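You operate a simulated robot arm through the tools that you are given. There is no shell and no other tool. Be economical: measure what you need, move in short steps, check, and stop when the job is done.

Carry out the task below with a simulated two-armed robot. There is one attempt and no reset: what you move stays moved.

TASK
Open the side shutter rail, put the cream block pump in the shelf behind the side black shutter and shut the rail again. Take the white band ring on the top of the vice bench and put it away on the steel deck of the green tester. Open the left green door, take the blue-handled spanner from the top of the vice bench and leave it on the shelf of the tester cabinet and shut the door again. Put the round silver pump on the top of the vice bench away on the left half of the back bench. Take the yellow cap from the top of the vice bench and put it on top of the black metal block. Press the orange output button to switch it on. Do these in any order. Set down upright: cream block pump.

Only the result counts: the job must be done as asked and must still hold three seconds after the hand-in. Knocking over, shifting, dropping, spilling or breaking anything else fails it. A push-on lid holds only when it is set on centred and level and pressed home; a screw cap is set on level and turned clockwise until tight.

THE ROBOT
Two 7-joint arms with fingered hands on one trunk, on a base that drives. Base frame: it is fixed to the floor where the robot stands at the start and does not move with it; the origin is under the middle of the robot, x ahead of it, y to its left, z up. Units: mm, rad, N and s.
The left shoulder is at the start at [151, 125, 823], the right one opposite. With the tool pointing down near the work surface each hand reaches from about 100 to 800 mm from the robot's upright axis, wherever it stands, measured 20 degrees to its own side. Places, roughly: black metal block (7x5x4 cm) [-1900, 300, 900]; blue-handled spanner [-2000, -750, 1000]; cream block pump [-1750, -750, 1000]; left green door [-1500, -3500, 500]; left half of the back bench [200, 2500, 900]; orange output button [500, -1400, 1600]; round silver pump [-2000, -500, 1000]; shelf behind the side black shutter [1100, 0, 300]; shelf of the tester cabinet [-1900, -3300, 500]; side shutter rail [800, 0, 400]; steel deck of the green tester [-1900, -3600, 900]; white band ring [-1750, -1000, 1000]; yellow cap (3x2x3 cm) [-1900, 0, 900]. Payload 3.6 kg a hand.
The tool frame of a hand sits at the grasp point between the pads (the TCP): z along the fingers, y along the line on which they close. The tips reach 30 mm beyond it. Largest opening 104 mm; the body of the gripper starts 35 mm behind the TCP. The gripper is a hand of 4 fingers: y runs from the thumb to the fingers, the wrist lies at [-15, -104, -178] in the tool frame, and closing takes about 1.5 s.
Orientation is told as [roll, pitch, yaw] about the base's x, y, z axes, in that order, counted from this pose: with the fingers straight down and the wrist toward the robot, the tool's x, y and z point along [0, 1, 0], [1, 0, 0] and [0, 0, -1] of the base frame.

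THE INTERFACE
- The arms move only by the tool servo_tool. It takes "left_commands", "right_commands" or both (then of equal length, played together; a hand with none holds still); each is a list that holds one entry, the list of rows, each a list of 7 numbers: the turn, a rotation vector about the tool's x, y, z in rad, then the shift along the tool's x, y, z in mm, then the finger opening in mm, from 0 to 104. In form: [[[rx, ry, rz, dx, dy, dz, gripper], ...]]. A call has 1 to 20 rows; each row is the pose to reach, as a shift and turn from the pose commanded when the call began, along the tool's axes at that moment. Each row takes 0.2 s and may step no farther than 50 mm and 0.15 rad from the row before; otherwise, or with a gripper value out of range, the whole call is refused. Where a pose cannot be reached the arm comes as near as it can. A force on the tool above 40 N (or 10 N above the force at the start of the call, whichever is more), or a blocked arm, ends the call early, and 0.2 s more pass. The fingers move at their own pace (about 72 mm/s each) and stop on an object; they squeeze with about 29 N. The grip force told is the motor's: it shows also when the fingers shut on nothing. Time passes only in rows, and 0.2 s behind the last, so rows that repeat a pose let the fingers close. It gives the time, the measured TCP pose, the force on the tool (base axes), the opening and the grip force at its end, in the units of the frame above (readings bear some noise), with the torque about the TCP (base axes, N m) and any sound that the robot's microphone picked up.
- Cameras (640 x 400 px; columns grow to the right, rows downward): "scene" is now at [287.6, 22.5, 978.6]; the picture's right is [0.22, -0.97, 0.00], its down [-0.27, -0.06, -0.96] and it looks along [0.94, 0.22, -0.28] (base axes); focal length 214 px, centre (320, 200). "left" rides on the left gripper at [-61, -92, -130] in its tool frame; the picture's right is [-0.81, -0.28, 0.52], its down [0.53, -0.71, 0.46] and it looks along [0.24, 0.64, 0.72] (tool axes); focal length 275 px, centre (320, 200). "right" rides on the right gripper at [61, -92, -130] in its tool frame; the picture's right is [-0.81, 0.27, -0.52], its down [-0.53, -0.71, 0.46] and it looks along [-0.24, 0.64, 0.72] (tool axes); focal length 275 px, centre (320, 200). There is no depth. A picture from a camera that has moved, and an enlarged one, comes with that camera's place and axes in the base frame and with its lens.
- camera(camera): a new picture of that camera. No time passes.
- move_column(by): slides the trunk up (or, below 0, down) by that many mm; the arms and the scene camera ride with it, the base frame stays. It gives what a move gives, with no picture.
- steer(legs): drives the robot by 1 to 6 legs, each [ahead, left, turn to the left] in mm, mm and rad, along the robot's own axes; the way and the turn of a leg run together, so that a leg with both is an arc; at most 1500 mm and 3.142 rad a leg. The arms and the cameras ride along, it lands a little off, and it stops where it bumps. It gives what a move gives.
- set_grasp(shape, hand): the hand has 4 fingers and takes this shape, open, in about a second: jaw (thumb against the fingers, like two jaws); tri (thumb and two fingers); tip (a fingertip pinch); poke (one finger out to press); point (the index stretched); flat (the hand flat); cup (the hand cupped); fist (a fist). The gripper value then closes the fingers along that shape, each until it touches; the sizes above hold for jaw. It gives what a move gives, with no picture.
- pan_tilt(pan, tilt): turns the head with the scene camera to pan (to the left, within 1.396 rad either way) and tilt (down, from -0.506 to 1.204), counted from straight ahead of the robot. It gives what a move gives.
- enlarge(camera, box): a new picture of the part [left, top, right, bottom] of that camera's present view, enlarged. No time passes.
- sign_off(): hands the job in; it is judged then, once.

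Work in short steps. Places have to be worked out from the pictures, the camera data and where the tool is seen: move nearer, look again, correct. Check each grasp and each placing, and mend what went wrong. You have 217 turns and 228 pictures in all, those below and enlarged ones among them. Open the grippers and draw the arms clear of the work before you hand the job in, unless the task says otherwise.

The tools are called after "Emit:" as name(argument=value, ...) on one line, values as JSON. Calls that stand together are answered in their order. servo_tool: Moves the arms, as the interface text tells. Its arguments: {"type":"object","properties":{"left_commands":{"type":"array"},"right_commands":{"type":"array"}},"required":[]} The other tools are called the same way: move_column (by) slides the trunk up or down; set_grasp (shape, hand) gives the hand a shape; steer (legs) drives the base; pan_tilt (pan, tilt) turns the head that bears the scene camera; camera (camera) takes a picture; enlarge (camera, box) takes an enlarged picture of a part of a camera's view; sign_off () hands the job in.

At the start:

```text
t: 0.0
left_eef_pos: [519.7, 261.2, 864.8]
left_tool_rot: [0.0, 0.0, 0.001]
left_force: [0.0, -0.1, -0.1]
left_moment: [-0.01, 0.0, -0.03]
left_width: 103.4
left_grasp_force: 0.0
left_shape: jaw
right_eef_pos: [487.1, -105.5, 960.1]
right_tool_rot: [0.0, 0.0, -0.001]
right_force: [0.4, -0.5, 0.3]
right_moment: [-0.01, -0.01, 0.0]
right_width: 103.6
right_grasp_force: 0.0
right_shape: jaw
trunk travel left (down, up): [-64.0, 472.0]
robot x, y, heading: [0.1, 0.5, -0.003]
head pan, tilt: [0.227, 0.281]
```

scene: 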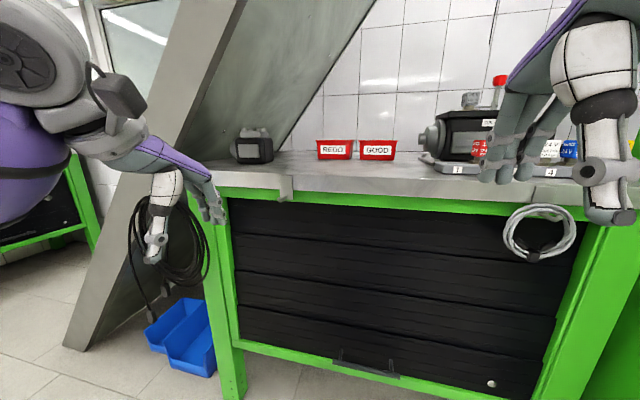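
right: 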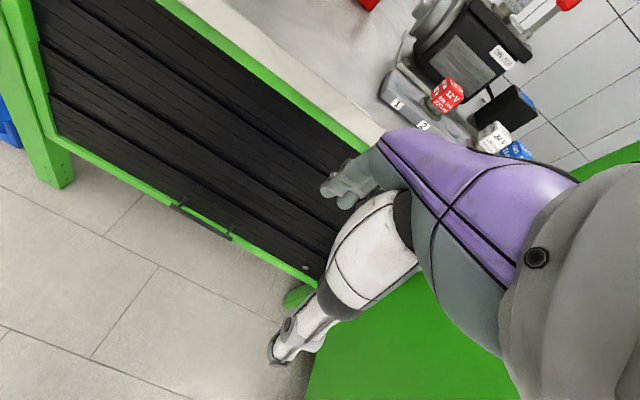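
left: 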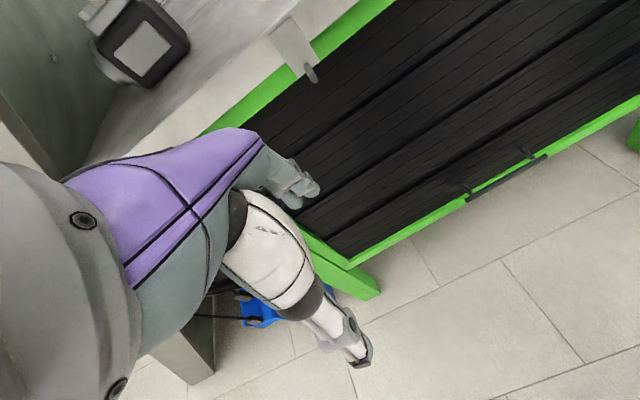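

The shutter is ahead, with its rail handle at the bottom. I first look around with the head to learn the layout.

Emit:
pan_tilt(pan=-0.2, tilt=0.6)

Emit:
camera(camera="scene")

Emit:
pan_tilt(pan=-1.39, tilt=0.2)

Emit:
camera(camera="scene")

Emit:
pan_tilt(pan=1.39, tilt=0.2)

Emit:
camera(camera="scene")

```text
t: 0.9
left_eef_pos: [519.5, 260.7, 865.6]
left_tool_rot: [0.0, -0.001, 0.001]
left_force: [-0.2, 0.0, 0.5]
left_moment: [-0.03, -0.01, 0.01]
left_width: 103.5
left_grasp_force: 0.1
left_shape: jaw
right_eef_pos: [487.8, -106.5, 960.2]
right_tool_rot: [0.0, 0.002, -0.002]
right_force: [9.7, -8.1, -5.9]
right_moment: [0.71, 0.75, 0.16]
right_width: 103.9
right_grasp_force: 0.0
right_shape: jaw
trunk travel left (down, up): [-64.0, 472.0]
robot x, y, heading: [2.6, -0.7, -0.003]
head pan, tilt: [-0.201, 0.6]
```

```text
224 pictures are left
camera scene: at [284.5, -14.5, 952.7], right [-0.18, -0.98, 0.0], down [-0.53, 0.1, -0.85], along [0.83, -0.15, -0.53], focal length 214 px, centre (320, 200)
```

scene: 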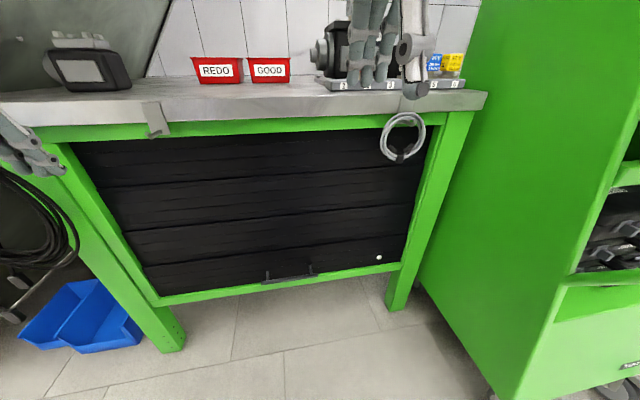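

```text
t: 2.3
left_eef_pos: [519.6, 263.0, 864.4]
left_tool_rot: [-0.001, 0.0, 0.0]
left_force: [0.8, 0.9, -0.3]
left_moment: [0.01, -0.03, -0.02]
left_width: 103.9
left_grasp_force: 0.0
left_shape: jaw
right_eef_pos: [486.6, -105.1, 959.2]
right_tool_rot: [0.001, 0.0, 0.001]
right_force: [0.1, -0.4, -0.8]
right_moment: [0.01, 0.01, -0.01]
right_width: 103.4
right_grasp_force: 0.1
right_shape: jaw
trunk travel left (down, up): [-64.0, 472.0]
robot x, y, heading: [1.1, -1.3, 0.0]
head pan, tilt: [-1.389, 0.201]
```

```text
223 pictures are left
camera scene: at [213.5, -90.0, 986.1], right [-0.98, -0.18, 0.0], down [-0.04, 0.2, -0.98], along [0.18, -0.96, -0.2], focal length 214 px, centre (320, 200)
```

scene: 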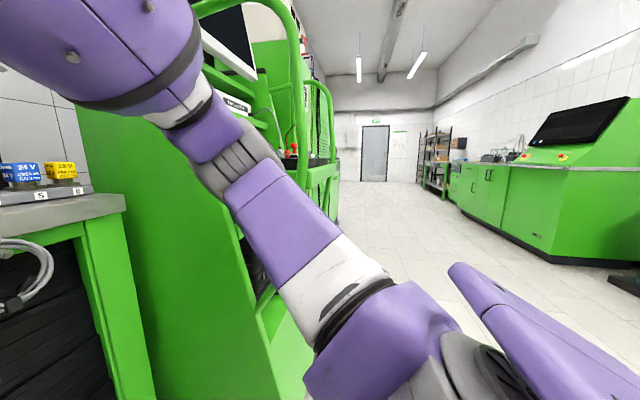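

```text
t: 4.7
left_eef_pos: [519.4, 261.4, 863.7]
left_tool_rot: [-0.001, 0.0, -0.001]
left_force: [-0.8, -0.7, 0.2]
left_moment: [0.0, -0.01, 0.03]
left_width: 103.6
left_grasp_force: 0.1
left_shape: jaw
right_eef_pos: [487.3, -105.3, 960.4]
right_tool_rot: [0.0, -0.001, 0.0]
right_force: [0.7, -0.1, -0.3]
right_moment: [0.02, -0.01, 0.03]
right_width: 103.7
right_grasp_force: 0.0
right_shape: jaw
trunk travel left (down, up): [-64.0, 472.0]
robot x, y, heading: [0.9, -1.7, 0.002]
head pan, tilt: [1.389, 0.201]
```

```text
222 pictures are left
camera scene: at [213.4, 93.2, 986.1], right [0.98, -0.18, 0.0], down [-0.04, -0.2, -0.98], along [0.18, 0.96, -0.2], focal length 214 px, centre (320, 200)
```

scene: 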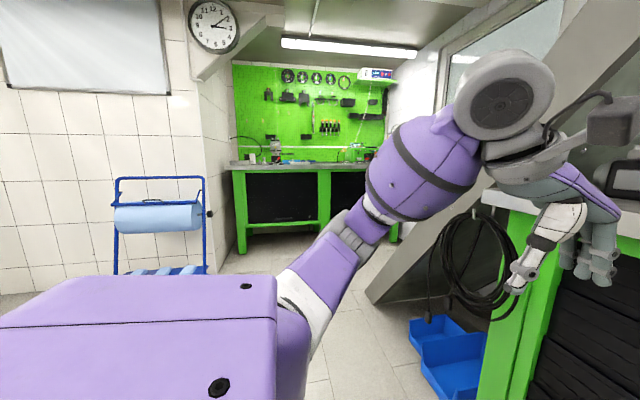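

The handle bar looks to be near (790, 10, 300). I bring the left hand down in front of it while turning the fingers forward.

Emit:
servo_tool(left_commands=[[[-0.105, 0, 0, -13.4, 5.3, 35.7, 100], [-0.21, 0, 0, -26.8, 10.6, 71.4, 100], [-0.315, 0, 0, -40.2, 16, 107, 100], [-0.42, 0, 0, -53.6, 21.3, 142.7, 100], [-0.525, 0, 0, -67, 26.7, 178.3, 100], [-0.63, 0, 0, -80.4, 32, 214, 100], [-0.735, 0, 0, -93.8, 37.3, 249.7, 100], [-0.84, 0, 0, -107.2, 42.7, 285.3, 100], [-0.945, 0, 0, -120.6, 48, 321, 100], [-1.05, 0, 0, -134, 53.3, 356.7, 100], [-1.155, 0, 0, -147.4, 58.7, 392.3, 100], [-1.26, 0, 0, -160.8, 64, 428, 100], [-1.365, 0, 0, -174.2, 69.3, 463.7, 100], [-1.47, 0, 0, -187.6, 74.7, 499.3, 100], [-1.57, 0, 0, -201, 80, 535, 100]]])

Emit:
pan_tilt(pan=0, tilt=0.7)

Emit:
camera(camera="scene")

Emit:
camera(camera="left")

```text
t: 7.9
left_eef_pos: [577.0, 64.0, 381.9]
left_tool_rot: [-0.071, -1.534, 0.071]
left_force: [-0.3, -0.2, -0.3]
left_moment: [0.0, -0.01, 0.03]
left_width: 99.9
left_grasp_force: 0.0
left_shape: jaw
left hand out of reach, approached as far as the arm can: row 4, 5, 6, 14, 15
right_eef_pos: [486.7, -106.0, 960.6]
right_tool_rot: [0.0, 0.001, -0.001]
right_force: [0.6, -1.3, 1.1]
right_moment: [0.03, 0.0, -0.01]
right_width: 103.8
right_grasp_force: 0.1
right_shape: jaw
trunk travel left (down, up): [-64.0, 472.0]
robot x, y, heading: [-1.4, 0.1, 0.001]
head pan, tilt: [1.389, 0.201]
```

```text
t: 9.4
left_eef_pos: [576.4, 65.0, 380.5]
left_tool_rot: [-0.002, -1.532, 0.003]
left_force: [-0.7, 0.5, -0.2]
left_moment: [0.01, 0.0, 0.01]
left_width: 100.1
left_grasp_force: 0.1
left_shape: jaw
right_eef_pos: [487.7, -108.1, 959.2]
right_tool_rot: [0.001, 0.002, -0.004]
right_force: [3.5, -43.1, -22.7]
right_moment: [4.56, -1.97, 4.37]
right_width: 103.8
right_grasp_force: 0.1
right_shape: jaw
trunk travel left (down, up): [-64.0, 472.0]
robot x, y, heading: [0.0, -1.4, -0.005]
head pan, tilt: [0.0, 0.7]
```

```text
221 pictures are left
camera scene: at [282.3, 16.7, 945.6], right [0.17, -0.98, 0.0], down [-0.59, -0.1, -0.8], along [0.79, 0.14, -0.6], focal length 214 px, centre (320, 200)
```

scene: 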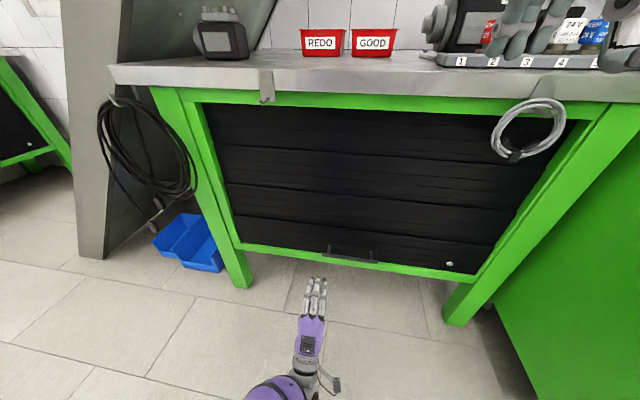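

```text
220 pictures are left
camera left: at [441.8, 3.1, 294.3], right [0.51, -0.81, -0.3], down [0.43, 0.53, -0.73], along [0.75, 0.24, 0.61], focal length 275 px, centre (320, 200)
```

left: 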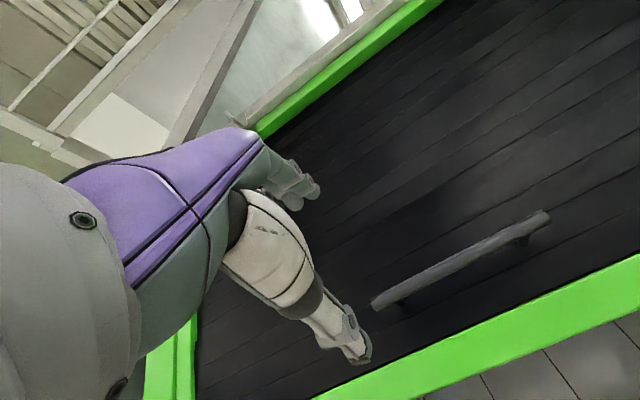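

Triangulating both views puts the bar at about (742, -8, 375). I advance the hand to just in front of it.

Emit:
servo_tool(left_commands=[[[-0.01, 0, 0, -25, 0, 30, 100], [-0.02, 0, 0, -50, 0, 60, 100], [-0.03, 0, 0, -73, 0, 90, 100], [-0.03, 0, 0, -73, 0, 100, 100]]])

Emit:
camera(camera="scene")

Emit:
camera(camera="left")

```text
t: 10.4
left_eef_pos: [632.2, 30.5, 435.1]
left_tool_rot: [-3.12, -1.544, 3.121]
left_force: [0.0, 0.0, -0.6]
left_moment: [-0.01, 0.0, 0.01]
left_width: 100.0
left_grasp_force: 0.1
left_shape: jaw
left hand out of reach, approached as far as the arm can: row 1, 2, 3, 4
right_eef_pos: [487.3, -106.5, 961.3]
right_tool_rot: [0.001, -0.001, -0.004]
right_force: [14.1, -45.6, -15.8]
right_moment: [5.32, 0.16, 3.78]
right_width: 103.6
right_grasp_force: 0.1
right_shape: jaw
trunk travel left (down, up): [-64.0, 472.0]
robot x, y, heading: [0.9, -2.0, 0.001]
head pan, tilt: [0.0, 0.7]
```

```text
219 pictures are left
camera scene: at [282.4, 16.7, 945.7], right [0.17, -0.98, 0.0], down [-0.59, -0.1, -0.8], along [0.79, 0.14, -0.6], focal length 214 px, centre (320, 200)
```

scene: 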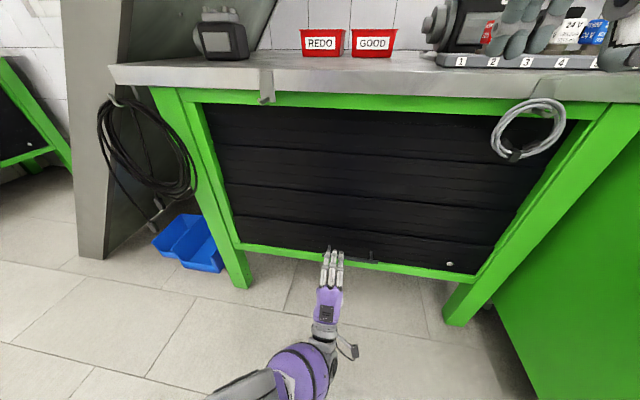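

```text
218 pictures are left
camera left: at [503.9, -32.3, 339.2], right [0.53, -0.81, -0.26], down [0.48, 0.53, -0.7], along [0.71, 0.24, 0.66], focal length 275 px, centre (320, 200)
```

left: 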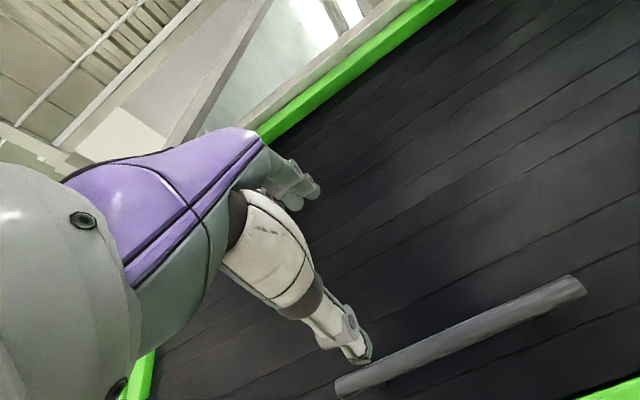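

The head presses on the right arm and the left arm is reach-limited. I pull the hand back, lower the trunk and turn the head to the left a bit, before driving closer.

Emit:
pan_tilt(pan=0.3, tilt=0.7)

Emit:
servo_tool(left_commands=[[[0, 0, 0, 0, 0, -40, 100], [0, 0, 0, 0, 0, -80, 100], [0, 0, 0, 0, 0, -120, 100], [0, 0, 0, 0, 0, -160, 100]]], right_commands=[[[0, 0, 0, -40, 0, 0, 60], [0, 0, 0, -80, 0, 0, 60], [0, 0, 0, -120, -20, 20, 60], [0, 0, 0, -150, -40, 40, 60]]])

Emit:
move_column(by=-60)

Emit:
steer(legs=[[120, 0, 0]])

Emit:
camera(camera="scene")

Emit:
camera(camera="left")

```text
t: 11.2
left_eef_pos: [632.2, 30.8, 434.7]
left_tool_rot: [-3.139, -1.542, 3.142]
left_force: [-0.2, 0.2, -0.4]
left_moment: [-0.01, -0.01, 0.01]
left_width: 100.1
left_grasp_force: 0.1
left_shape: jaw
right_eef_pos: [486.2, -105.5, 960.7]
right_tool_rot: [-0.002, -0.002, 0.002]
right_force: [0.0, 0.4, 0.3]
right_moment: [0.01, 0.0, -0.03]
right_width: 103.7
right_grasp_force: 0.0
right_shape: jaw
trunk travel left (down, up): [-64.0, 472.0]
robot x, y, heading: [-1.3, 1.1, -0.0]
head pan, tilt: [0.3, 0.7]
```

```text
t: 12.4
left_eef_pos: [500.5, 35.5, 456.7]
left_tool_rot: [-3.088, -1.471, 3.113]
left_force: [0.0, 0.3, 0.3]
left_moment: [-0.01, 0.01, -0.01]
left_width: 99.8
left_grasp_force: 0.0
left_shape: jaw
right_eef_pos: [445.4, -256.3, 921.2]
right_tool_rot: [0.001, 0.0, 0.003]
right_force: [-0.3, -0.1, -0.6]
right_moment: [-0.02, -0.01, 0.0]
right_width: 60.5
right_grasp_force: 0.1
right_shape: jaw
trunk travel left (down, up): [-64.0, 472.0]
robot x, y, heading: [1.7, 0.4, -0.002]
head pan, tilt: [0.3, 0.7]
stopped in row 4 (left hand): the arm was blocked; the commanded pose is now the measured one
```

```text
t: 13.4
left_eef_pos: [509.5, 39.5, 401.3]
left_tool_rot: [3.121, -1.454, -3.094]
left_force: [0.1, 0.3, -1.2]
left_moment: [-0.01, -0.04, -0.03]
left_width: 99.9
left_grasp_force: 0.1
left_shape: jaw
right_eef_pos: [446.2, -257.0, 861.2]
right_tool_rot: [0.0, -0.001, 0.002]
right_force: [0.5, -0.3, 0.0]
right_moment: [-0.02, -0.03, 0.04]
right_width: 60.8
right_grasp_force: 0.0
right_shape: jaw
trunk travel left (down, up): [-4.0, 532.0]
robot x, y, heading: [5.2, -2.9, -0.004]
head pan, tilt: [0.3, 0.7]
```

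```text
t: 14.7
left_eef_pos: [628.5, 39.6, 401.4]
left_tool_rot: [3.123, -1.454, -3.094]
left_force: [-0.2, -0.3, -0.3]
left_moment: [-0.02, -0.01, 0.02]
left_width: 100.2
left_grasp_force: 0.0
left_shape: jaw
right_eef_pos: [565.4, -255.7, 862.1]
right_tool_rot: [0.001, -0.002, 0.002]
right_force: [0.2, 0.2, -0.3]
right_moment: [0.01, 0.02, 0.01]
right_width: 60.5
right_grasp_force: 0.0
right_shape: jaw
trunk travel left (down, up): [-4.0, 532.0]
robot x, y, heading: [120.0, -1.3, 0.001]
head pan, tilt: [0.3, 0.7]
```

```text
217 pictures are left
camera scene: at [409.5, 26.6, 892.9], right [0.3, -0.96, 0.0], down [-0.62, -0.19, -0.76], along [0.73, 0.23, -0.64], focal length 214 px, centre (320, 200)
```

scene: 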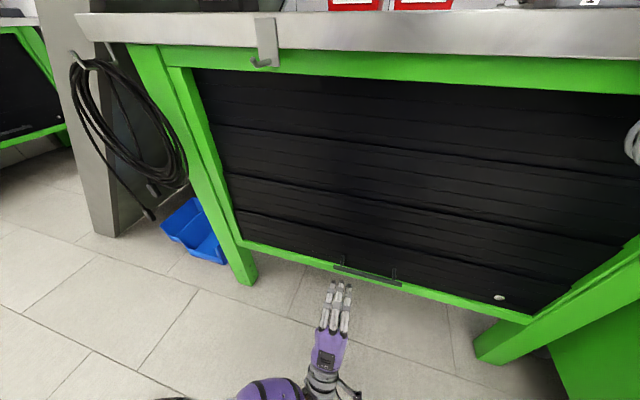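

```text
216 pictures are left
camera left: at [510.2, -26.2, 294.7], right [0.57, -0.79, -0.21], down [0.52, 0.55, -0.65], along [0.64, 0.26, 0.72], focal length 275 px, centre (320, 200)
```

left: 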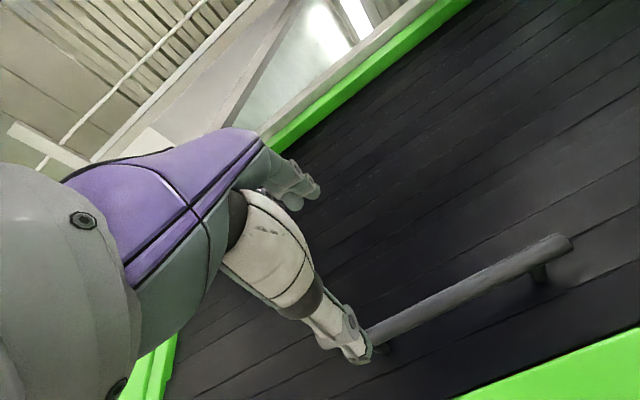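

Both views agree on the bar at (738, -5, 376). I level the fingers, align in height, then advance around the bar.

Emit:
servo_tool(left_commands=[[[0.06, 0, 0, -22, -15, 10, 100], [0.117, 0, 0, -45, -31, 20, 100], [0.117, 0, 0, -45, -33, 60, 100], [0.117, 0, 0, -45, -37, 95, 100], [0.117, 0, 0, -45, -37, 95, 100]]])

Emit:
camera(camera="left")

Emit:
enlarge(camera="scene", box=[240, 200, 480, 350])

```text
t: 15.9
left_eef_pos: [729.1, -2.4, 376.0]
left_tool_rot: [0.81, -1.571, -0.779]
left_force: [0.6, -0.5, 0.3]
left_moment: [-0.01, 0.0, -0.01]
left_width: 100.2
left_grasp_force: 0.1
left_shape: jaw
right_eef_pos: [566.2, -256.3, 862.2]
right_tool_rot: [0.001, 0.0, 0.0]
right_force: [-0.1, 0.4, 0.1]
right_moment: [0.05, 0.03, -0.04]
right_width: 60.3
right_grasp_force: 0.1
right_shape: jaw
trunk travel left (down, up): [-4.0, 532.0]
robot x, y, heading: [116.8, -1.4, 0.004]
head pan, tilt: [0.3, 0.7]
```

```text
215 pictures are left
camera left: at [600.1, -69.3, 283.1], right [0.54, -0.79, -0.28], down [0.44, 0.55, -0.71], along [0.72, 0.27, 0.64], focal length 275 px, centre (320, 200)
```

left: 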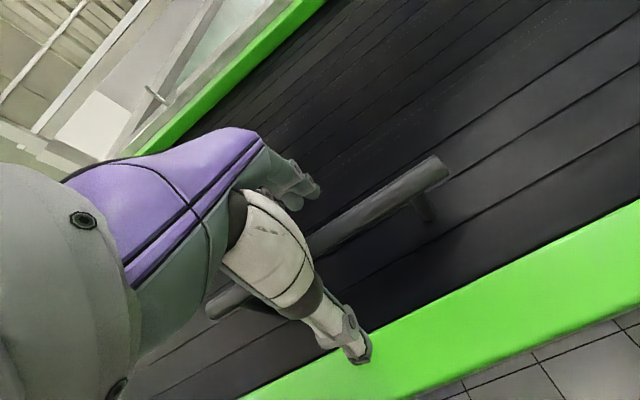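

```text
2.67 times, centred on (360, 275) of scene
camera zoom: at [409.4, 26.6, 892.9], right [0.3, -0.96, 0.0], down [-0.62, -0.19, -0.76], along [0.73, 0.23, -0.64], focal length 572 px, centre (213, 0)
```

zoom: 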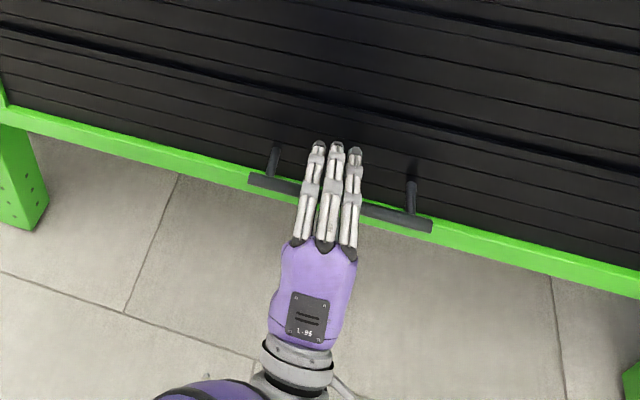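

The bar lies between thumb and fingers. I close on it.

Emit:
servo_tool(left_commands=[[[0, 0, 0, 0, 0, 5, 60], [0, 0, 0, 0, 0, 5, 30], [0, 0, 0, 0, 0, 5, 0], [0, 0, 0, 0, 0, 5, 0], [0, 0, 0, 0, 0, 5, 0], [0, 0, 0, 0, 0, 5, 0], [0, 0, 0, 0, 0, 5, 0]]])

Emit:
camera(camera="left")

```text
t: 17.5
left_eef_pos: [734.1, -3.6, 376.2]
left_tool_rot: [1.007, -1.568, -0.977]
left_force: [8.4, -1.6, -4.1]
left_moment: [0.02, 0.0, -0.07]
left_width: 0.2
left_grasp_force: 29.4
left_shape: jaw
right_eef_pos: [565.2, -257.3, 859.9]
right_tool_rot: [0.002, 0.001, -0.001]
right_force: [0.4, 0.0, -0.1]
right_moment: [0.03, 0.01, 0.0]
right_width: 60.2
right_grasp_force: 0.1
right_shape: jaw
trunk travel left (down, up): [-4.0, 532.0]
robot x, y, heading: [120.4, -4.2, -0.001]
head pan, tilt: [0.3, 0.7]
```

```text
213 pictures are left
camera left: at [603.9, -68.2, 283.2], right [0.54, -0.79, -0.28], down [0.44, 0.55, -0.71], along [0.72, 0.26, 0.64], focal length 275 px, centre (320, 200)
```

left: 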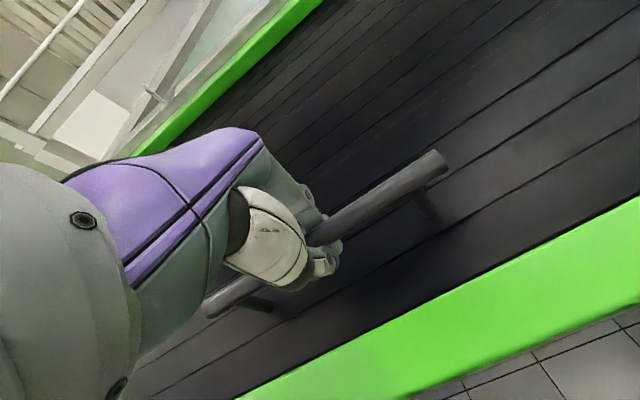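

The fingers have curled round the bar. I lift in small rows and watch the force.

Emit:
servo_tool(left_commands=[[[0, 0, 0, 0, 15, 0, 0], [0, 0, 0, 0, 30, 0, 0], [0, 0, 0, 0, 50, 0, 0], [0, 0, 0, 0, 70, 0, 0], [0, 0, 0, 0, 90, 0, 0], [0, 0, 0, 0, 110, 0, 0], [0, 0, 0, 0, 130, 0, 0], [0, 0, 0, 0, 150, 0, 0], [0, 0, 0, 0, 170, 0, 0], [0, 0, 0, 0, 190, 0, 0]]])

Emit:
camera(camera="scene")

```text
t: 19.7
left_eef_pos: [732.8, -1.8, 566.0]
left_tool_rot: [1.619, -1.568, -1.587]
left_force: [5.4, -2.3, -1.9]
left_moment: [0.09, -0.01, -0.04]
left_width: 0.0
left_grasp_force: 29.1
left_shape: jaw
right_eef_pos: [566.1, -257.3, 859.6]
right_tool_rot: [-0.001, -0.001, 0.001]
right_force: [0.6, -1.2, -1.2]
right_moment: [0.01, -0.02, -0.02]
right_width: 60.3
right_grasp_force: 0.1
right_shape: jaw
trunk travel left (down, up): [-4.0, 532.0]
robot x, y, heading: [120.1, 0.7, -0.001]
head pan, tilt: [0.3, 0.7]
```

```text
212 pictures are left
camera scene: at [409.8, 26.4, 892.8], right [0.3, -0.96, 0.0], down [-0.62, -0.19, -0.76], along [0.73, 0.23, -0.64], focal length 214 px, centre (320, 200)
```

scene: 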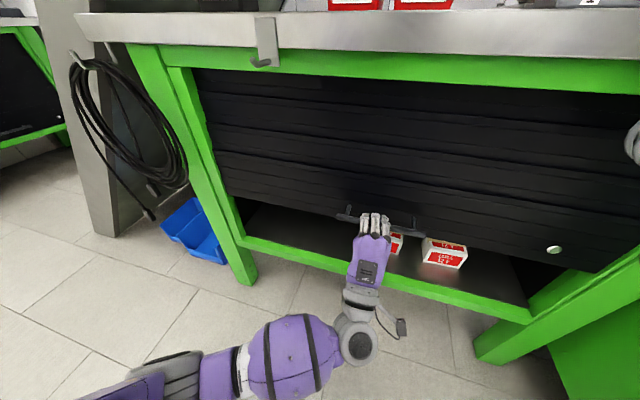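

The shutter rises. I lift farther.

Emit:
servo_tool(left_commands=[[[0, 0, 0, 0, 20, 0, 0], [0, 0, 0, 0, 40, 0, 0], [0, 0, 0, 0, 60, 0, 0], [0, 0, 0, 0, 80, 0, 0], [0, 0, 0, 0, 100, 0, 0], [0, 0, 0, 0, 120, 0, 0], [0, 0, 0, 0, 140, 0, 0], [0, 0, 0, 0, 155, 0, 0]]])

Emit:
camera(camera="scene")

```text
t: 21.5
left_eef_pos: [734.1, -3.2, 722.6]
left_tool_rot: [1.597, -1.569, -1.568]
left_force: [3.5, 2.0, -1.9]
left_moment: [0.1, -0.02, -0.05]
left_width: 0.0
left_grasp_force: 28.8
left_shape: jaw
right_eef_pos: [566.8, -256.0, 861.0]
right_tool_rot: [-0.001, -0.001, 0.001]
right_force: [0.6, -0.4, -0.3]
right_moment: [-0.01, -0.01, 0.0]
right_width: 60.4
right_grasp_force: 0.1
right_shape: jaw
trunk travel left (down, up): [-4.0, 532.0]
robot x, y, heading: [120.2, -1.6, -0.0]
head pan, tilt: [0.3, 0.7]
```

```text
211 pictures are left
camera scene: at [409.8, 26.9, 892.8], right [0.3, -0.96, 0.0], down [-0.62, -0.19, -0.76], along [0.73, 0.23, -0.64], focal length 214 px, centre (320, 200)
```

scene: 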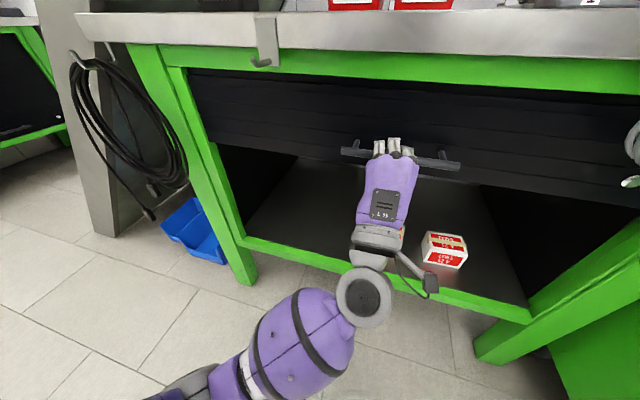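

One more lift for clearance, then release and draw back.

Emit:
servo_tool(left_commands=[[[0, 0, 0, 0, 20, 0, 0], [0, 0, 0, 0, 40, 0, 0], [0, 0, 0, 0, 60, 0, 0], [0, 0, 0, 0, 70, 0, 0]]])

Emit:
servo_tool(left_commands=[[[0, 0, 0, 0, 0, 0, 60], [0, 0, 0, 0, 0, 0, 90], [0, 0, 0, 0, 0, 0, 90], [0, 0, 0, 0, 0, -20, 90], [0, 0, 0, 0, 0, -60, 90], [0, 0, 0, 0, 0, -100, 90], [0, 0, 0, 0, 0, -130, 90]]])

Emit:
camera(camera="scene")

```text
t: 22.3
left_eef_pos: [737.0, -3.3, 763.9]
left_tool_rot: [0.323, -1.542, -0.29]
left_force: [-4.3, 2.0, -23.7]
left_moment: [0.04, 0.04, -0.01]
left_width: 0.1
left_grasp_force: 29.1
left_shape: jaw
right_eef_pos: [566.2, -256.1, 860.9]
right_tool_rot: [-0.001, 0.003, 0.003]
right_force: [0.3, 0.7, -0.1]
right_moment: [-0.01, -0.01, 0.0]
right_width: 60.4
right_grasp_force: 0.0
right_shape: jaw
trunk travel left (down, up): [-4.0, 532.0]
robot x, y, heading: [119.7, 0.6, -0.003]
head pan, tilt: [0.3, 0.7]
stopped in row 3 (left hand): the force on the tool passed its limit at 48 N (the readings are from after the stop); the commanded pose is now the measured one
```

```text
t: 23.6
left_eef_pos: [652.7, -3.2, 835.6]
left_tool_rot: [2.782, -1.348, -2.741]
left_force: [-0.2, 0.8, -0.4]
left_moment: [0.01, -0.06, -0.01]
left_width: 89.7
left_grasp_force: 0.0
left_shape: jaw
right_eef_pos: [565.8, -255.7, 859.8]
right_tool_rot: [-0.001, 0.0, 0.002]
right_force: [0.3, 0.2, 1.4]
right_moment: [0.01, 0.05, 0.0]
right_width: 60.5
right_grasp_force: 0.0
right_shape: jaw
trunk travel left (down, up): [-4.0, 532.0]
robot x, y, heading: [115.2, -0.8, -0.0]
head pan, tilt: [0.3, 0.7]
stopped in row 6 (left hand): the arm was blocked; the commanded pose is now the measured one
```

```text
210 pictures are left
camera scene: at [409.5, 26.6, 892.2], right [0.3, -0.96, 0.0], down [-0.62, -0.19, -0.76], along [0.73, 0.23, -0.64], focal length 214 px, centre (320, 200)
```

scene: 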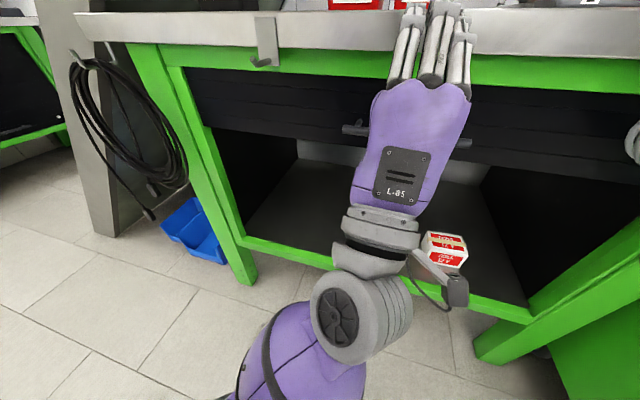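

The shutter is fully open (stop at z≈764). I back off, turn left 180° and look at the vice bench.

Emit:
steer(legs=[[-500, 0, 0]])

Emit:
move_column(by=160)

Emit:
servo_tool(left_commands=[[[0.15, 0, 0, 20, 0, 0, 90], [0.3, 0, 0, 40, 0, 0, 90], [0.45, 0, 0, 60, 0, 0, 90], [0.6, 0, 0, 80, 0, 0, 90], [0.75, 0, 0, 100, 0, 0, 90], [0.9, 0, 0, 120, 0, 0, 90], [1.05, 0, 0, 140, 0, 0, 90], [1.2, 0, 0, 160, 0, 0, 90], [1.35, 0, 0, 180, 0, 0, 90], [1.5, 0, 0, 200, 0, 0, 90], [1.65, 0, 0, 220, 0, 0, 90], [1.75, 0, 0, 240, 0, 0, 90]]])

Emit:
steer(legs=[[0, 0, 3.14]])

Emit:
pan_tilt(pan=0.3, tilt=0.3)

Emit:
camera(camera="scene")

```text
t: 26.6
left_eef_pos: [145.7, -3.7, 836.5]
left_tool_rot: [2.784, -1.351, -2.742]
left_force: [0.1, 0.5, -0.6]
left_moment: [0.0, -0.01, -0.03]
left_width: 89.8
left_grasp_force: 0.1
left_shape: jaw
right_eef_pos: [60.2, -256.2, 860.4]
right_tool_rot: [0.0, 0.002, 0.001]
right_force: [-0.1, -0.2, -0.3]
right_moment: [-0.01, 0.01, 0.0]
right_width: 60.4
right_grasp_force: 0.0
right_shape: jaw
trunk travel left (down, up): [-4.0, 532.0]
robot x, y, heading: [-388.3, -0.3, -0.002]
head pan, tilt: [0.3, 0.7]
```

```text
t: 28.4
left_eef_pos: [146.6, -3.9, 995.9]
left_tool_rot: [2.78, -1.35, -2.742]
left_force: [0.3, 0.0, -0.2]
left_moment: [-0.02, -0.04, 0.01]
left_width: 90.0
left_grasp_force: 0.0
left_shape: jaw
right_eef_pos: [61.5, -256.3, 1020.9]
right_tool_rot: [-0.001, -0.002, 0.0]
right_force: [0.2, 0.2, 1.0]
right_moment: [0.0, 0.02, 0.02]
right_width: 60.6
right_grasp_force: 0.1
right_shape: jaw
trunk travel left (down, up): [-164.0, 372.0]
robot x, y, heading: [-388.3, -1.9, -0.004]
head pan, tilt: [0.3, 0.7]
```

```text
t: 31.0
left_eef_pos: [182.2, 288.2, 1023.5]
left_tool_rot: [0.079, -0.027, 0.046]
left_force: [-0.9, 0.3, 0.1]
left_moment: [0.01, 0.02, -0.02]
left_width: 89.7
left_grasp_force: 0.1
left_shape: jaw
left hand out of reach, approached as far as the arm can: row 4, 5, 8, 9, 10, 11, 12
right_eef_pos: [60.7, -256.7, 1020.5]
right_tool_rot: [0.001, -0.001, 0.001]
right_force: [-1.0, 0.1, -0.8]
right_moment: [0.01, 0.01, -0.01]
right_width: 60.4
right_grasp_force: 0.1
right_shape: jaw
trunk travel left (down, up): [-164.0, 372.0]
robot x, y, heading: [-382.1, 1.6, -0.0]
head pan, tilt: [0.3, 0.7]
```

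```text
t: 38.7
left_eef_pos: [-957.4, -280.0, 1023.9]
left_tool_rot: [0.077, -0.03, -3.109]
left_force: [-0.3, 0.4, -0.5]
left_moment: [0.0, 0.03, 0.02]
left_width: 89.9
left_grasp_force: 0.0
left_shape: jaw
right_eef_pos: [-829.1, 261.6, 1021.5]
right_tool_rot: [0.001, 0.001, 3.13]
right_force: [-0.8, -0.6, -0.4]
right_moment: [0.03, 0.0, 0.01]
right_width: 60.6
right_grasp_force: 0.0
right_shape: jaw
trunk travel left (down, up): [-164.0, 372.0]
robot x, y, heading: [-386.3, -0.8, 3.125]
head pan, tilt: [0.3, 0.7]
```

```text
t: 39.6
left_eef_pos: [-958.0, -280.5, 1024.7]
left_tool_rot: [0.079, -0.027, -3.107]
left_force: [0.4, 0.8, -0.1]
left_moment: [-0.01, -0.02, -0.03]
left_width: 89.8
left_grasp_force: 0.0
left_shape: jaw
right_eef_pos: [-829.2, 262.9, 1020.7]
right_tool_rot: [0.0, -0.001, 3.129]
right_force: [-0.3, -0.9, 0.0]
right_moment: [0.02, -0.01, -0.02]
right_width: 60.4
right_grasp_force: 0.1
right_shape: jaw
trunk travel left (down, up): [-164.0, 372.0]
robot x, y, heading: [-387.1, -1.5, 3.129]
head pan, tilt: [0.3, 0.3]
```

```text
209 pictures are left
camera scene: at [-632.3, -22.5, 1089.6], right [-0.28, 0.96, 0.0], down [0.28, 0.08, -0.96], along [-0.92, -0.27, -0.3], focal length 214 px, centre (320, 200)
```

scene: 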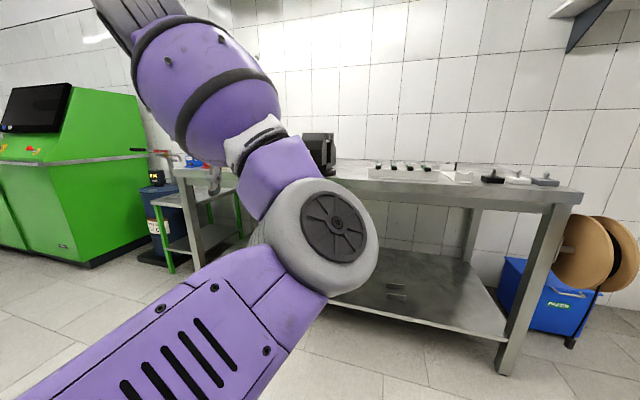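

The vice bench is ahead to the left. I drive nearer to its left part and look again.

Emit:
steer(legs=[[350, 750, 0]])

Emit:
servo_tool(left_commands=[[[0, 0, 0, 0, -40, -20, 90], [0, 0, 0, 0, -80, -40, 90], [0, 0, 0, 0, -120, -60, 90], [0, 0, 0, 20, -150, -80, 90], [0, 0, 0, 40, -180, -80, 90]]])

Emit:
pan_tilt(pan=0.0, tilt=0.3)

Emit:
camera(camera="scene")

```text
t: 46.7
left_eef_pos: [-1313.7, -1039.2, 1024.0]
left_tool_rot: [0.077, -0.027, -3.102]
left_force: [0.3, -0.1, 0.1]
left_moment: [-0.01, 0.0, -0.02]
left_width: 90.1
left_grasp_force: 0.1
left_shape: jaw
right_eef_pos: [-1190.2, -493.9, 1020.1]
right_tool_rot: [-0.002, 0.0, 3.137]
right_force: [0.8, 0.0, 0.2]
right_moment: [0.02, 0.0, 0.0]
right_width: 60.3
right_grasp_force: 0.0
right_shape: jaw
trunk travel left (down, up): [-164.0, 372.0]
robot x, y, heading: [-744.8, -751.6, 3.136]
head pan, tilt: [0.3, 0.3]
```

```text
t: 47.9
left_eef_pos: [-1143.6, -1088.8, 1098.9]
left_tool_rot: [0.078, -0.029, -3.099]
left_force: [-0.3, 0.4, 0.5]
left_moment: [0.0, -0.02, 0.03]
left_width: 90.0
left_grasp_force: 0.2
left_shape: jaw
left hand out of reach, approached as far as the arm can: row 1, 2, 3, 4, 5
right_eef_pos: [-1191.4, -494.7, 1021.3]
right_tool_rot: [0.001, 0.0, 3.134]
right_force: [-0.2, -0.2, 0.1]
right_moment: [0.02, -0.01, 0.03]
right_width: 60.3
right_grasp_force: 0.1
right_shape: jaw
trunk travel left (down, up): [-164.0, 372.0]
robot x, y, heading: [-744.8, -748.3, 3.134]
head pan, tilt: [0.3, 0.3]
```

```text
t: 48.7
left_eef_pos: [-1144.8, -1090.4, 1100.2]
left_tool_rot: [0.078, -0.03, -3.098]
left_force: [-1.5, 0.4, 0.2]
left_moment: [-0.01, 0.01, 0.01]
left_width: 89.9
left_grasp_force: 0.1
left_shape: jaw
right_eef_pos: [-1190.5, -495.3, 1021.0]
right_tool_rot: [-0.001, 0.0, 3.137]
right_force: [1.2, -0.8, 0.5]
right_moment: [0.03, -0.01, -0.02]
right_width: 60.3
right_grasp_force: 0.0
right_shape: jaw
trunk travel left (down, up): [-164.0, 372.0]
robot x, y, heading: [-747.6, -753.6, 3.14]
head pan, tilt: [0.0, 0.3]
```

```text
208 pictures are left
camera scene: at [-995.6, -750.8, 1089.7], right [0.01, 1.0, 0.0], down [0.3, 0.0, -0.96], along [-0.96, 0.0, -0.3], focal length 214 px, centre (320, 200)
```

scene: 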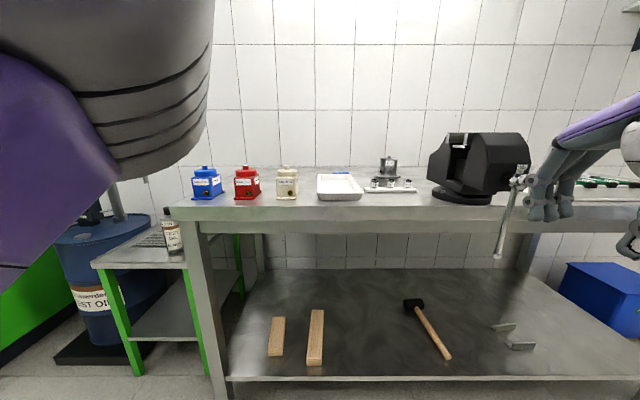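

I enlarge the worktop to identify the items.

Emit:
enlarge(camera="scene", box=[160, 140, 440, 230])

Emit:
enlarge(camera="scene", box=[420, 100, 640, 240])

```text
2.29 times, centred on (300, 185) of scene
camera zoom: at [-995.6, -750.8, 1089.7], right [0.01, 1.0, 0.0], down [0.3, 0.0, -0.96], along [-0.96, 0.0, -0.3], focal length 490 px, centre (366, 234)
```

zoom: 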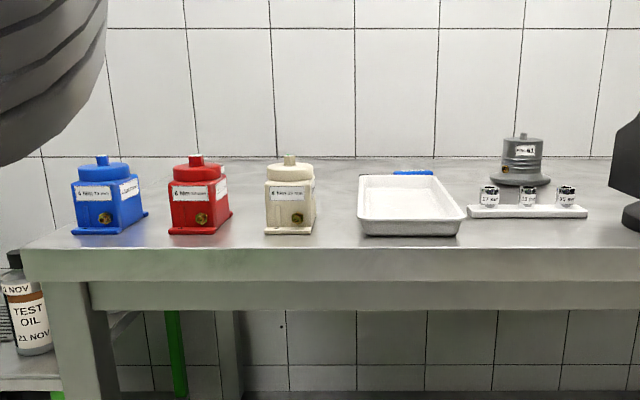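

```text
2.86 times, centred on (530, 170) of scene
camera zoom: at [-995.6, -750.8, 1089.7], right [0.01, 1.0, 0.0], down [0.3, 0.0, -0.96], along [-0.96, 0.0, -0.3], focal length 613 px, centre (-280, 286)
```

zoom: 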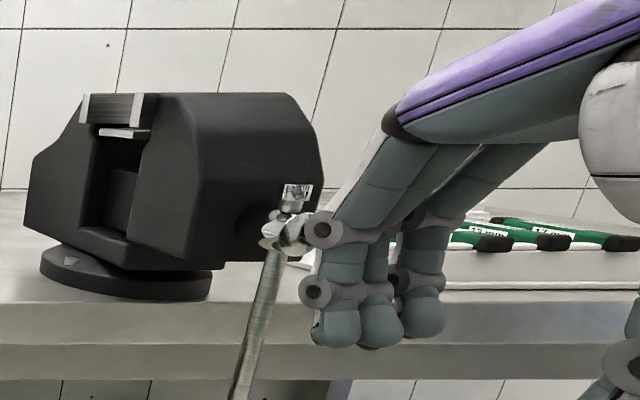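

I see the cream pump, a silver pump and a spanner (blue handle behind the tray), but no white band ring yet. I raise the trunk and look down from higher.

Emit:
move_column(by=350)

Emit:
steer(legs=[[120, 150, 0]])

Emit:
pan_tilt(pan=0.0, tilt=0.7)

Emit:
camera(camera="scene")

```text
t: 52.1
left_eef_pos: [-1145.4, -1088.3, 1451.0]
left_tool_rot: [0.076, -0.025, -3.099]
left_force: [-0.5, -0.4, -0.5]
left_moment: [0.02, 0.01, -0.01]
left_width: 89.9
left_grasp_force: 0.0
left_shape: jaw
right_eef_pos: [-1190.5, -495.0, 1369.5]
right_tool_rot: [0.0, 0.002, 3.136]
right_force: [0.1, 0.8, 0.7]
right_moment: [0.0, 0.01, -0.01]
right_width: 60.5
right_grasp_force: 0.1
right_shape: jaw
trunk travel left (down, up): [-514.0, 22.0]
robot x, y, heading: [-747.3, -755.7, 3.141]
head pan, tilt: [0.0, 0.3]
```

```text
t: 54.1
left_eef_pos: [-1266.3, -1240.7, 1452.3]
left_tool_rot: [0.076, -0.029, -3.099]
left_force: [-0.3, 0.1, 0.1]
left_moment: [0.0, -0.04, 0.01]
left_width: 89.9
left_grasp_force: 0.0
left_shape: jaw
right_eef_pos: [-1313.0, -647.5, 1370.9]
right_tool_rot: [0.0, 0.0, 3.139]
right_force: [0.1, 0.3, 0.8]
right_moment: [-0.04, -0.01, 0.02]
right_width: 60.3
right_grasp_force: 0.0
right_shape: jaw
trunk travel left (down, up): [-514.0, 22.0]
robot x, y, heading: [-868.0, -906.5, 3.136]
head pan, tilt: [0.0, 0.3]
```

```text
t: 54.9
left_eef_pos: [-1267.5, -1239.9, 1451.6]
left_tool_rot: [0.078, -0.029, -3.099]
left_force: [-0.7, -0.8, 0.3]
left_moment: [-0.02, 0.0, 0.0]
left_width: 90.2
left_grasp_force: 0.1
left_shape: jaw
right_eef_pos: [-1313.8, -647.3, 1370.9]
right_tool_rot: [0.0, -0.001, 3.137]
right_force: [-0.8, -0.3, 0.0]
right_moment: [0.0, 0.04, 0.0]
right_width: 60.6
right_grasp_force: 0.1
right_shape: jaw
trunk travel left (down, up): [-514.0, 22.0]
robot x, y, heading: [-867.7, -908.7, 3.134]
head pan, tilt: [0.0, 0.7]
```

```text
205 pictures are left
camera scene: at [-978.3, -903.4, 1425.8], right [0.0, 1.0, 0.0], down [0.64, 0.0, -0.77], along [-0.77, 0.0, -0.64], focal length 214 px, centre (320, 200)
```

scene: 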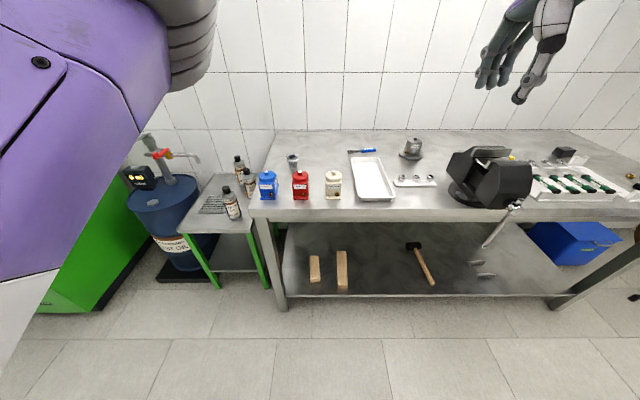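

Emit:
enlarge(camera="scene", box=[240, 120, 440, 220])

Emit:
enlarge(camera="scene", box=[430, 120, 640, 230])

```text
3.20 times, centred on (340, 170) of scene
camera zoom: at [-978.3, -903.4, 1425.8], right [0.0, 1.0, 0.0], down [0.64, 0.0, -0.77], along [-0.77, 0.0, -0.64], focal length 686 px, centre (256, 296)
```

zoom: 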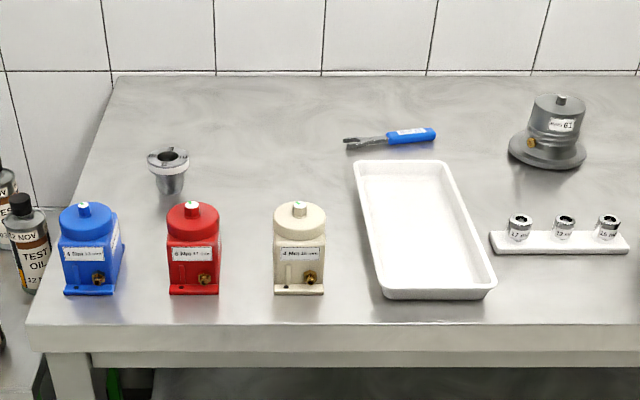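

```text
3.05 times, centred on (535, 175) of scene
camera zoom: at [-978.3, -903.4, 1425.8], right [0.0, 1.0, 0.0], down [0.64, 0.0, -0.77], along [-0.77, 0.0, -0.64], focal length 654 px, centre (-335, 276)
```

zoom: 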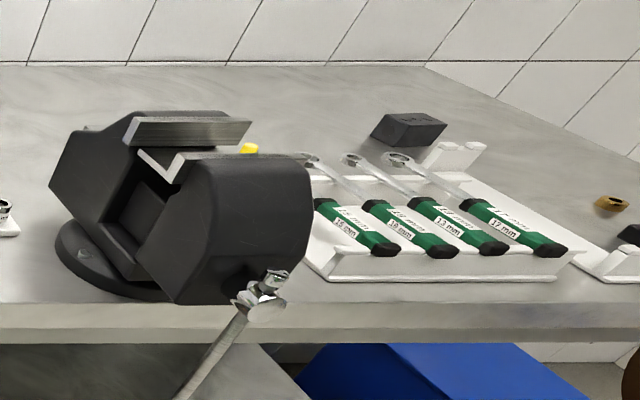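

Located: bench top z≈892, edge x≈-1574; cream pump ≈(-1660,-851), ring ≈(-1863,-1028), silver pump ≈(-1977,-431), spanner handle ≈(-2035,-640), yellow cap ≈(-1920,38), black block ≈(-1964,347). I move to in front of the pumps.

Emit:
steer(legs=[[180, -240, 0]])

Emit:
move_column(by=-150)

Emit:
camera(camera="scene")

Emit:
camera(camera="left")

```text
t: 57.6
left_eef_pos: [-1442.6, -1003.0, 1452.1]
left_tool_rot: [0.075, -0.029, -3.096]
left_force: [0.6, 0.0, 0.9]
left_moment: [-0.01, 0.0, 0.01]
left_width: 89.6
left_grasp_force: 0.1
left_shape: jaw
right_eef_pos: [-1490.1, -410.3, 1369.8]
right_tool_rot: [0.001, 0.0, 3.14]
right_force: [-0.2, -0.1, -0.2]
right_moment: [0.01, -0.01, 0.0]
right_width: 60.2
right_grasp_force: 0.1
right_shape: jaw
trunk travel left (down, up): [-514.0, 22.0]
robot x, y, heading: [-1042.6, -667.5, 3.139]
head pan, tilt: [0.0, 0.7]
```

```text
t: 59.4
left_eef_pos: [-1441.9, -1002.8, 1302.8]
left_tool_rot: [0.075, -0.029, -3.097]
left_force: [-0.3, -1.0, 0.8]
left_moment: [0.01, -0.02, -0.01]
left_width: 89.9
left_grasp_force: 0.1
left_shape: jaw
right_eef_pos: [-1489.1, -410.7, 1221.4]
right_tool_rot: [-0.001, -0.002, 3.141]
right_force: [0.2, -0.7, -0.8]
right_moment: [0.05, 0.04, 0.0]
right_width: 60.4
right_grasp_force: 0.0
right_shape: jaw
trunk travel left (down, up): [-364.0, 172.0]
robot x, y, heading: [-1043.2, -665.6, 3.134]
head pan, tilt: [0.0, 0.7]
```

```text
202 pictures are left
camera scene: at [-1230.9, -665.9, 1258.9], right [0.0, 1.0, 0.0], down [0.64, 0.0, -0.77], along [-0.77, 0.0, -0.64], focal length 214 px, centre (320, 200)
```

scene: 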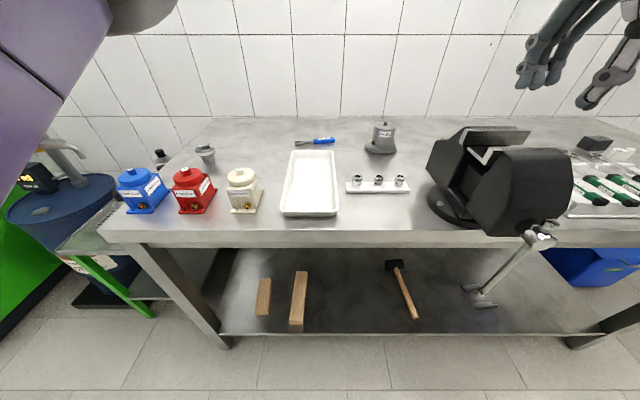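

```text
201 pictures are left
camera left: at [-1350.2, -928.9, 1424.4], right [0.22, 0.78, -0.59], down [0.73, -0.53, -0.43], along [-0.65, -0.33, -0.68], focal length 275 px, centre (320, 200)
```

left: 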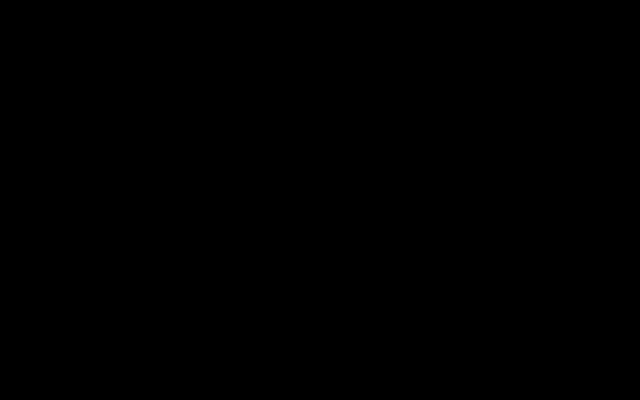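

The left arm is folded over its own camera. I bring it to its starting-like pose ahead and lower.

Emit:
servo_tool(left_commands=[[[0, 0, 0, -15, 24, 28, 100], [0, 0, 0, -30, 48, 56, 100], [0, 0, 0, -45, 72, 84, 100], [0, 0, 0, -60, 96, 112, 100], [-0.07, 0.03, 0, -75, 120, 138, 100], [-0.07, 0.03, 0, -75, 150, 138, 100]]])

Emit:
camera(camera="scene")

Emit:
camera(camera="left")

```text
t: 60.8
left_eef_pos: [-1600.6, -944.7, 1161.7]
left_tool_rot: [0.109, -0.099, -3.104]
left_force: [0.1, 1.4, -1.1]
left_moment: [-0.01, -0.02, 0.03]
left_width: 100.1
left_grasp_force: 0.1
left_shape: jaw
left hand out of reach, approached as far as the arm can: row 1, 2, 3, 4, 5
right_eef_pos: [-1489.8, -410.8, 1220.7]
right_tool_rot: [0.0, 0.0, 3.14]
right_force: [-0.3, 0.1, 0.7]
right_moment: [0.02, -0.03, 0.04]
right_width: 60.5
right_grasp_force: 0.0
right_shape: jaw
trunk travel left (down, up): [-364.0, 172.0]
robot x, y, heading: [-1043.5, -662.0, 3.141]
head pan, tilt: [0.0, 0.7]
```

```text
200 pictures are left
camera scene: at [-1231.2, -665.8, 1258.9], right [0.0, 1.0, 0.0], down [0.64, 0.0, -0.76], along [-0.76, 0.0, -0.64], focal length 214 px, centre (320, 200)
```

scene: 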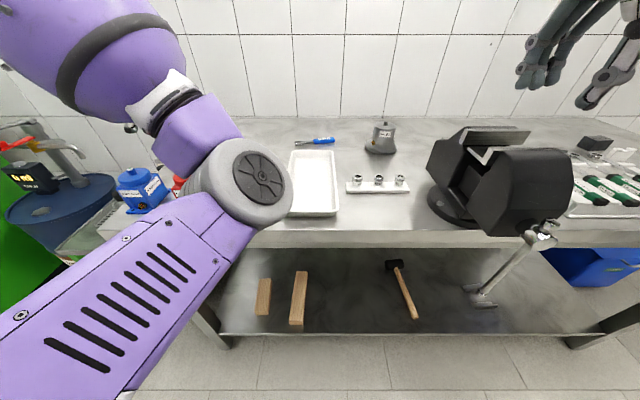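

```text
199 pictures are left
camera left: at [-1499.9, -867.4, 1275.1], right [0.19, 0.76, -0.63], down [0.69, -0.55, -0.46], along [-0.7, -0.35, -0.63], focal length 275 px, centre (320, 200)
```

left: 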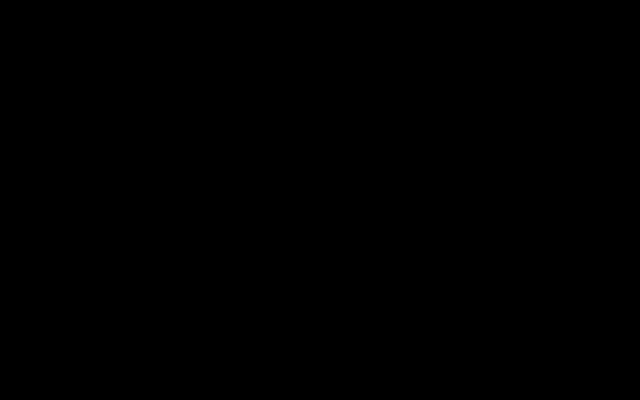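

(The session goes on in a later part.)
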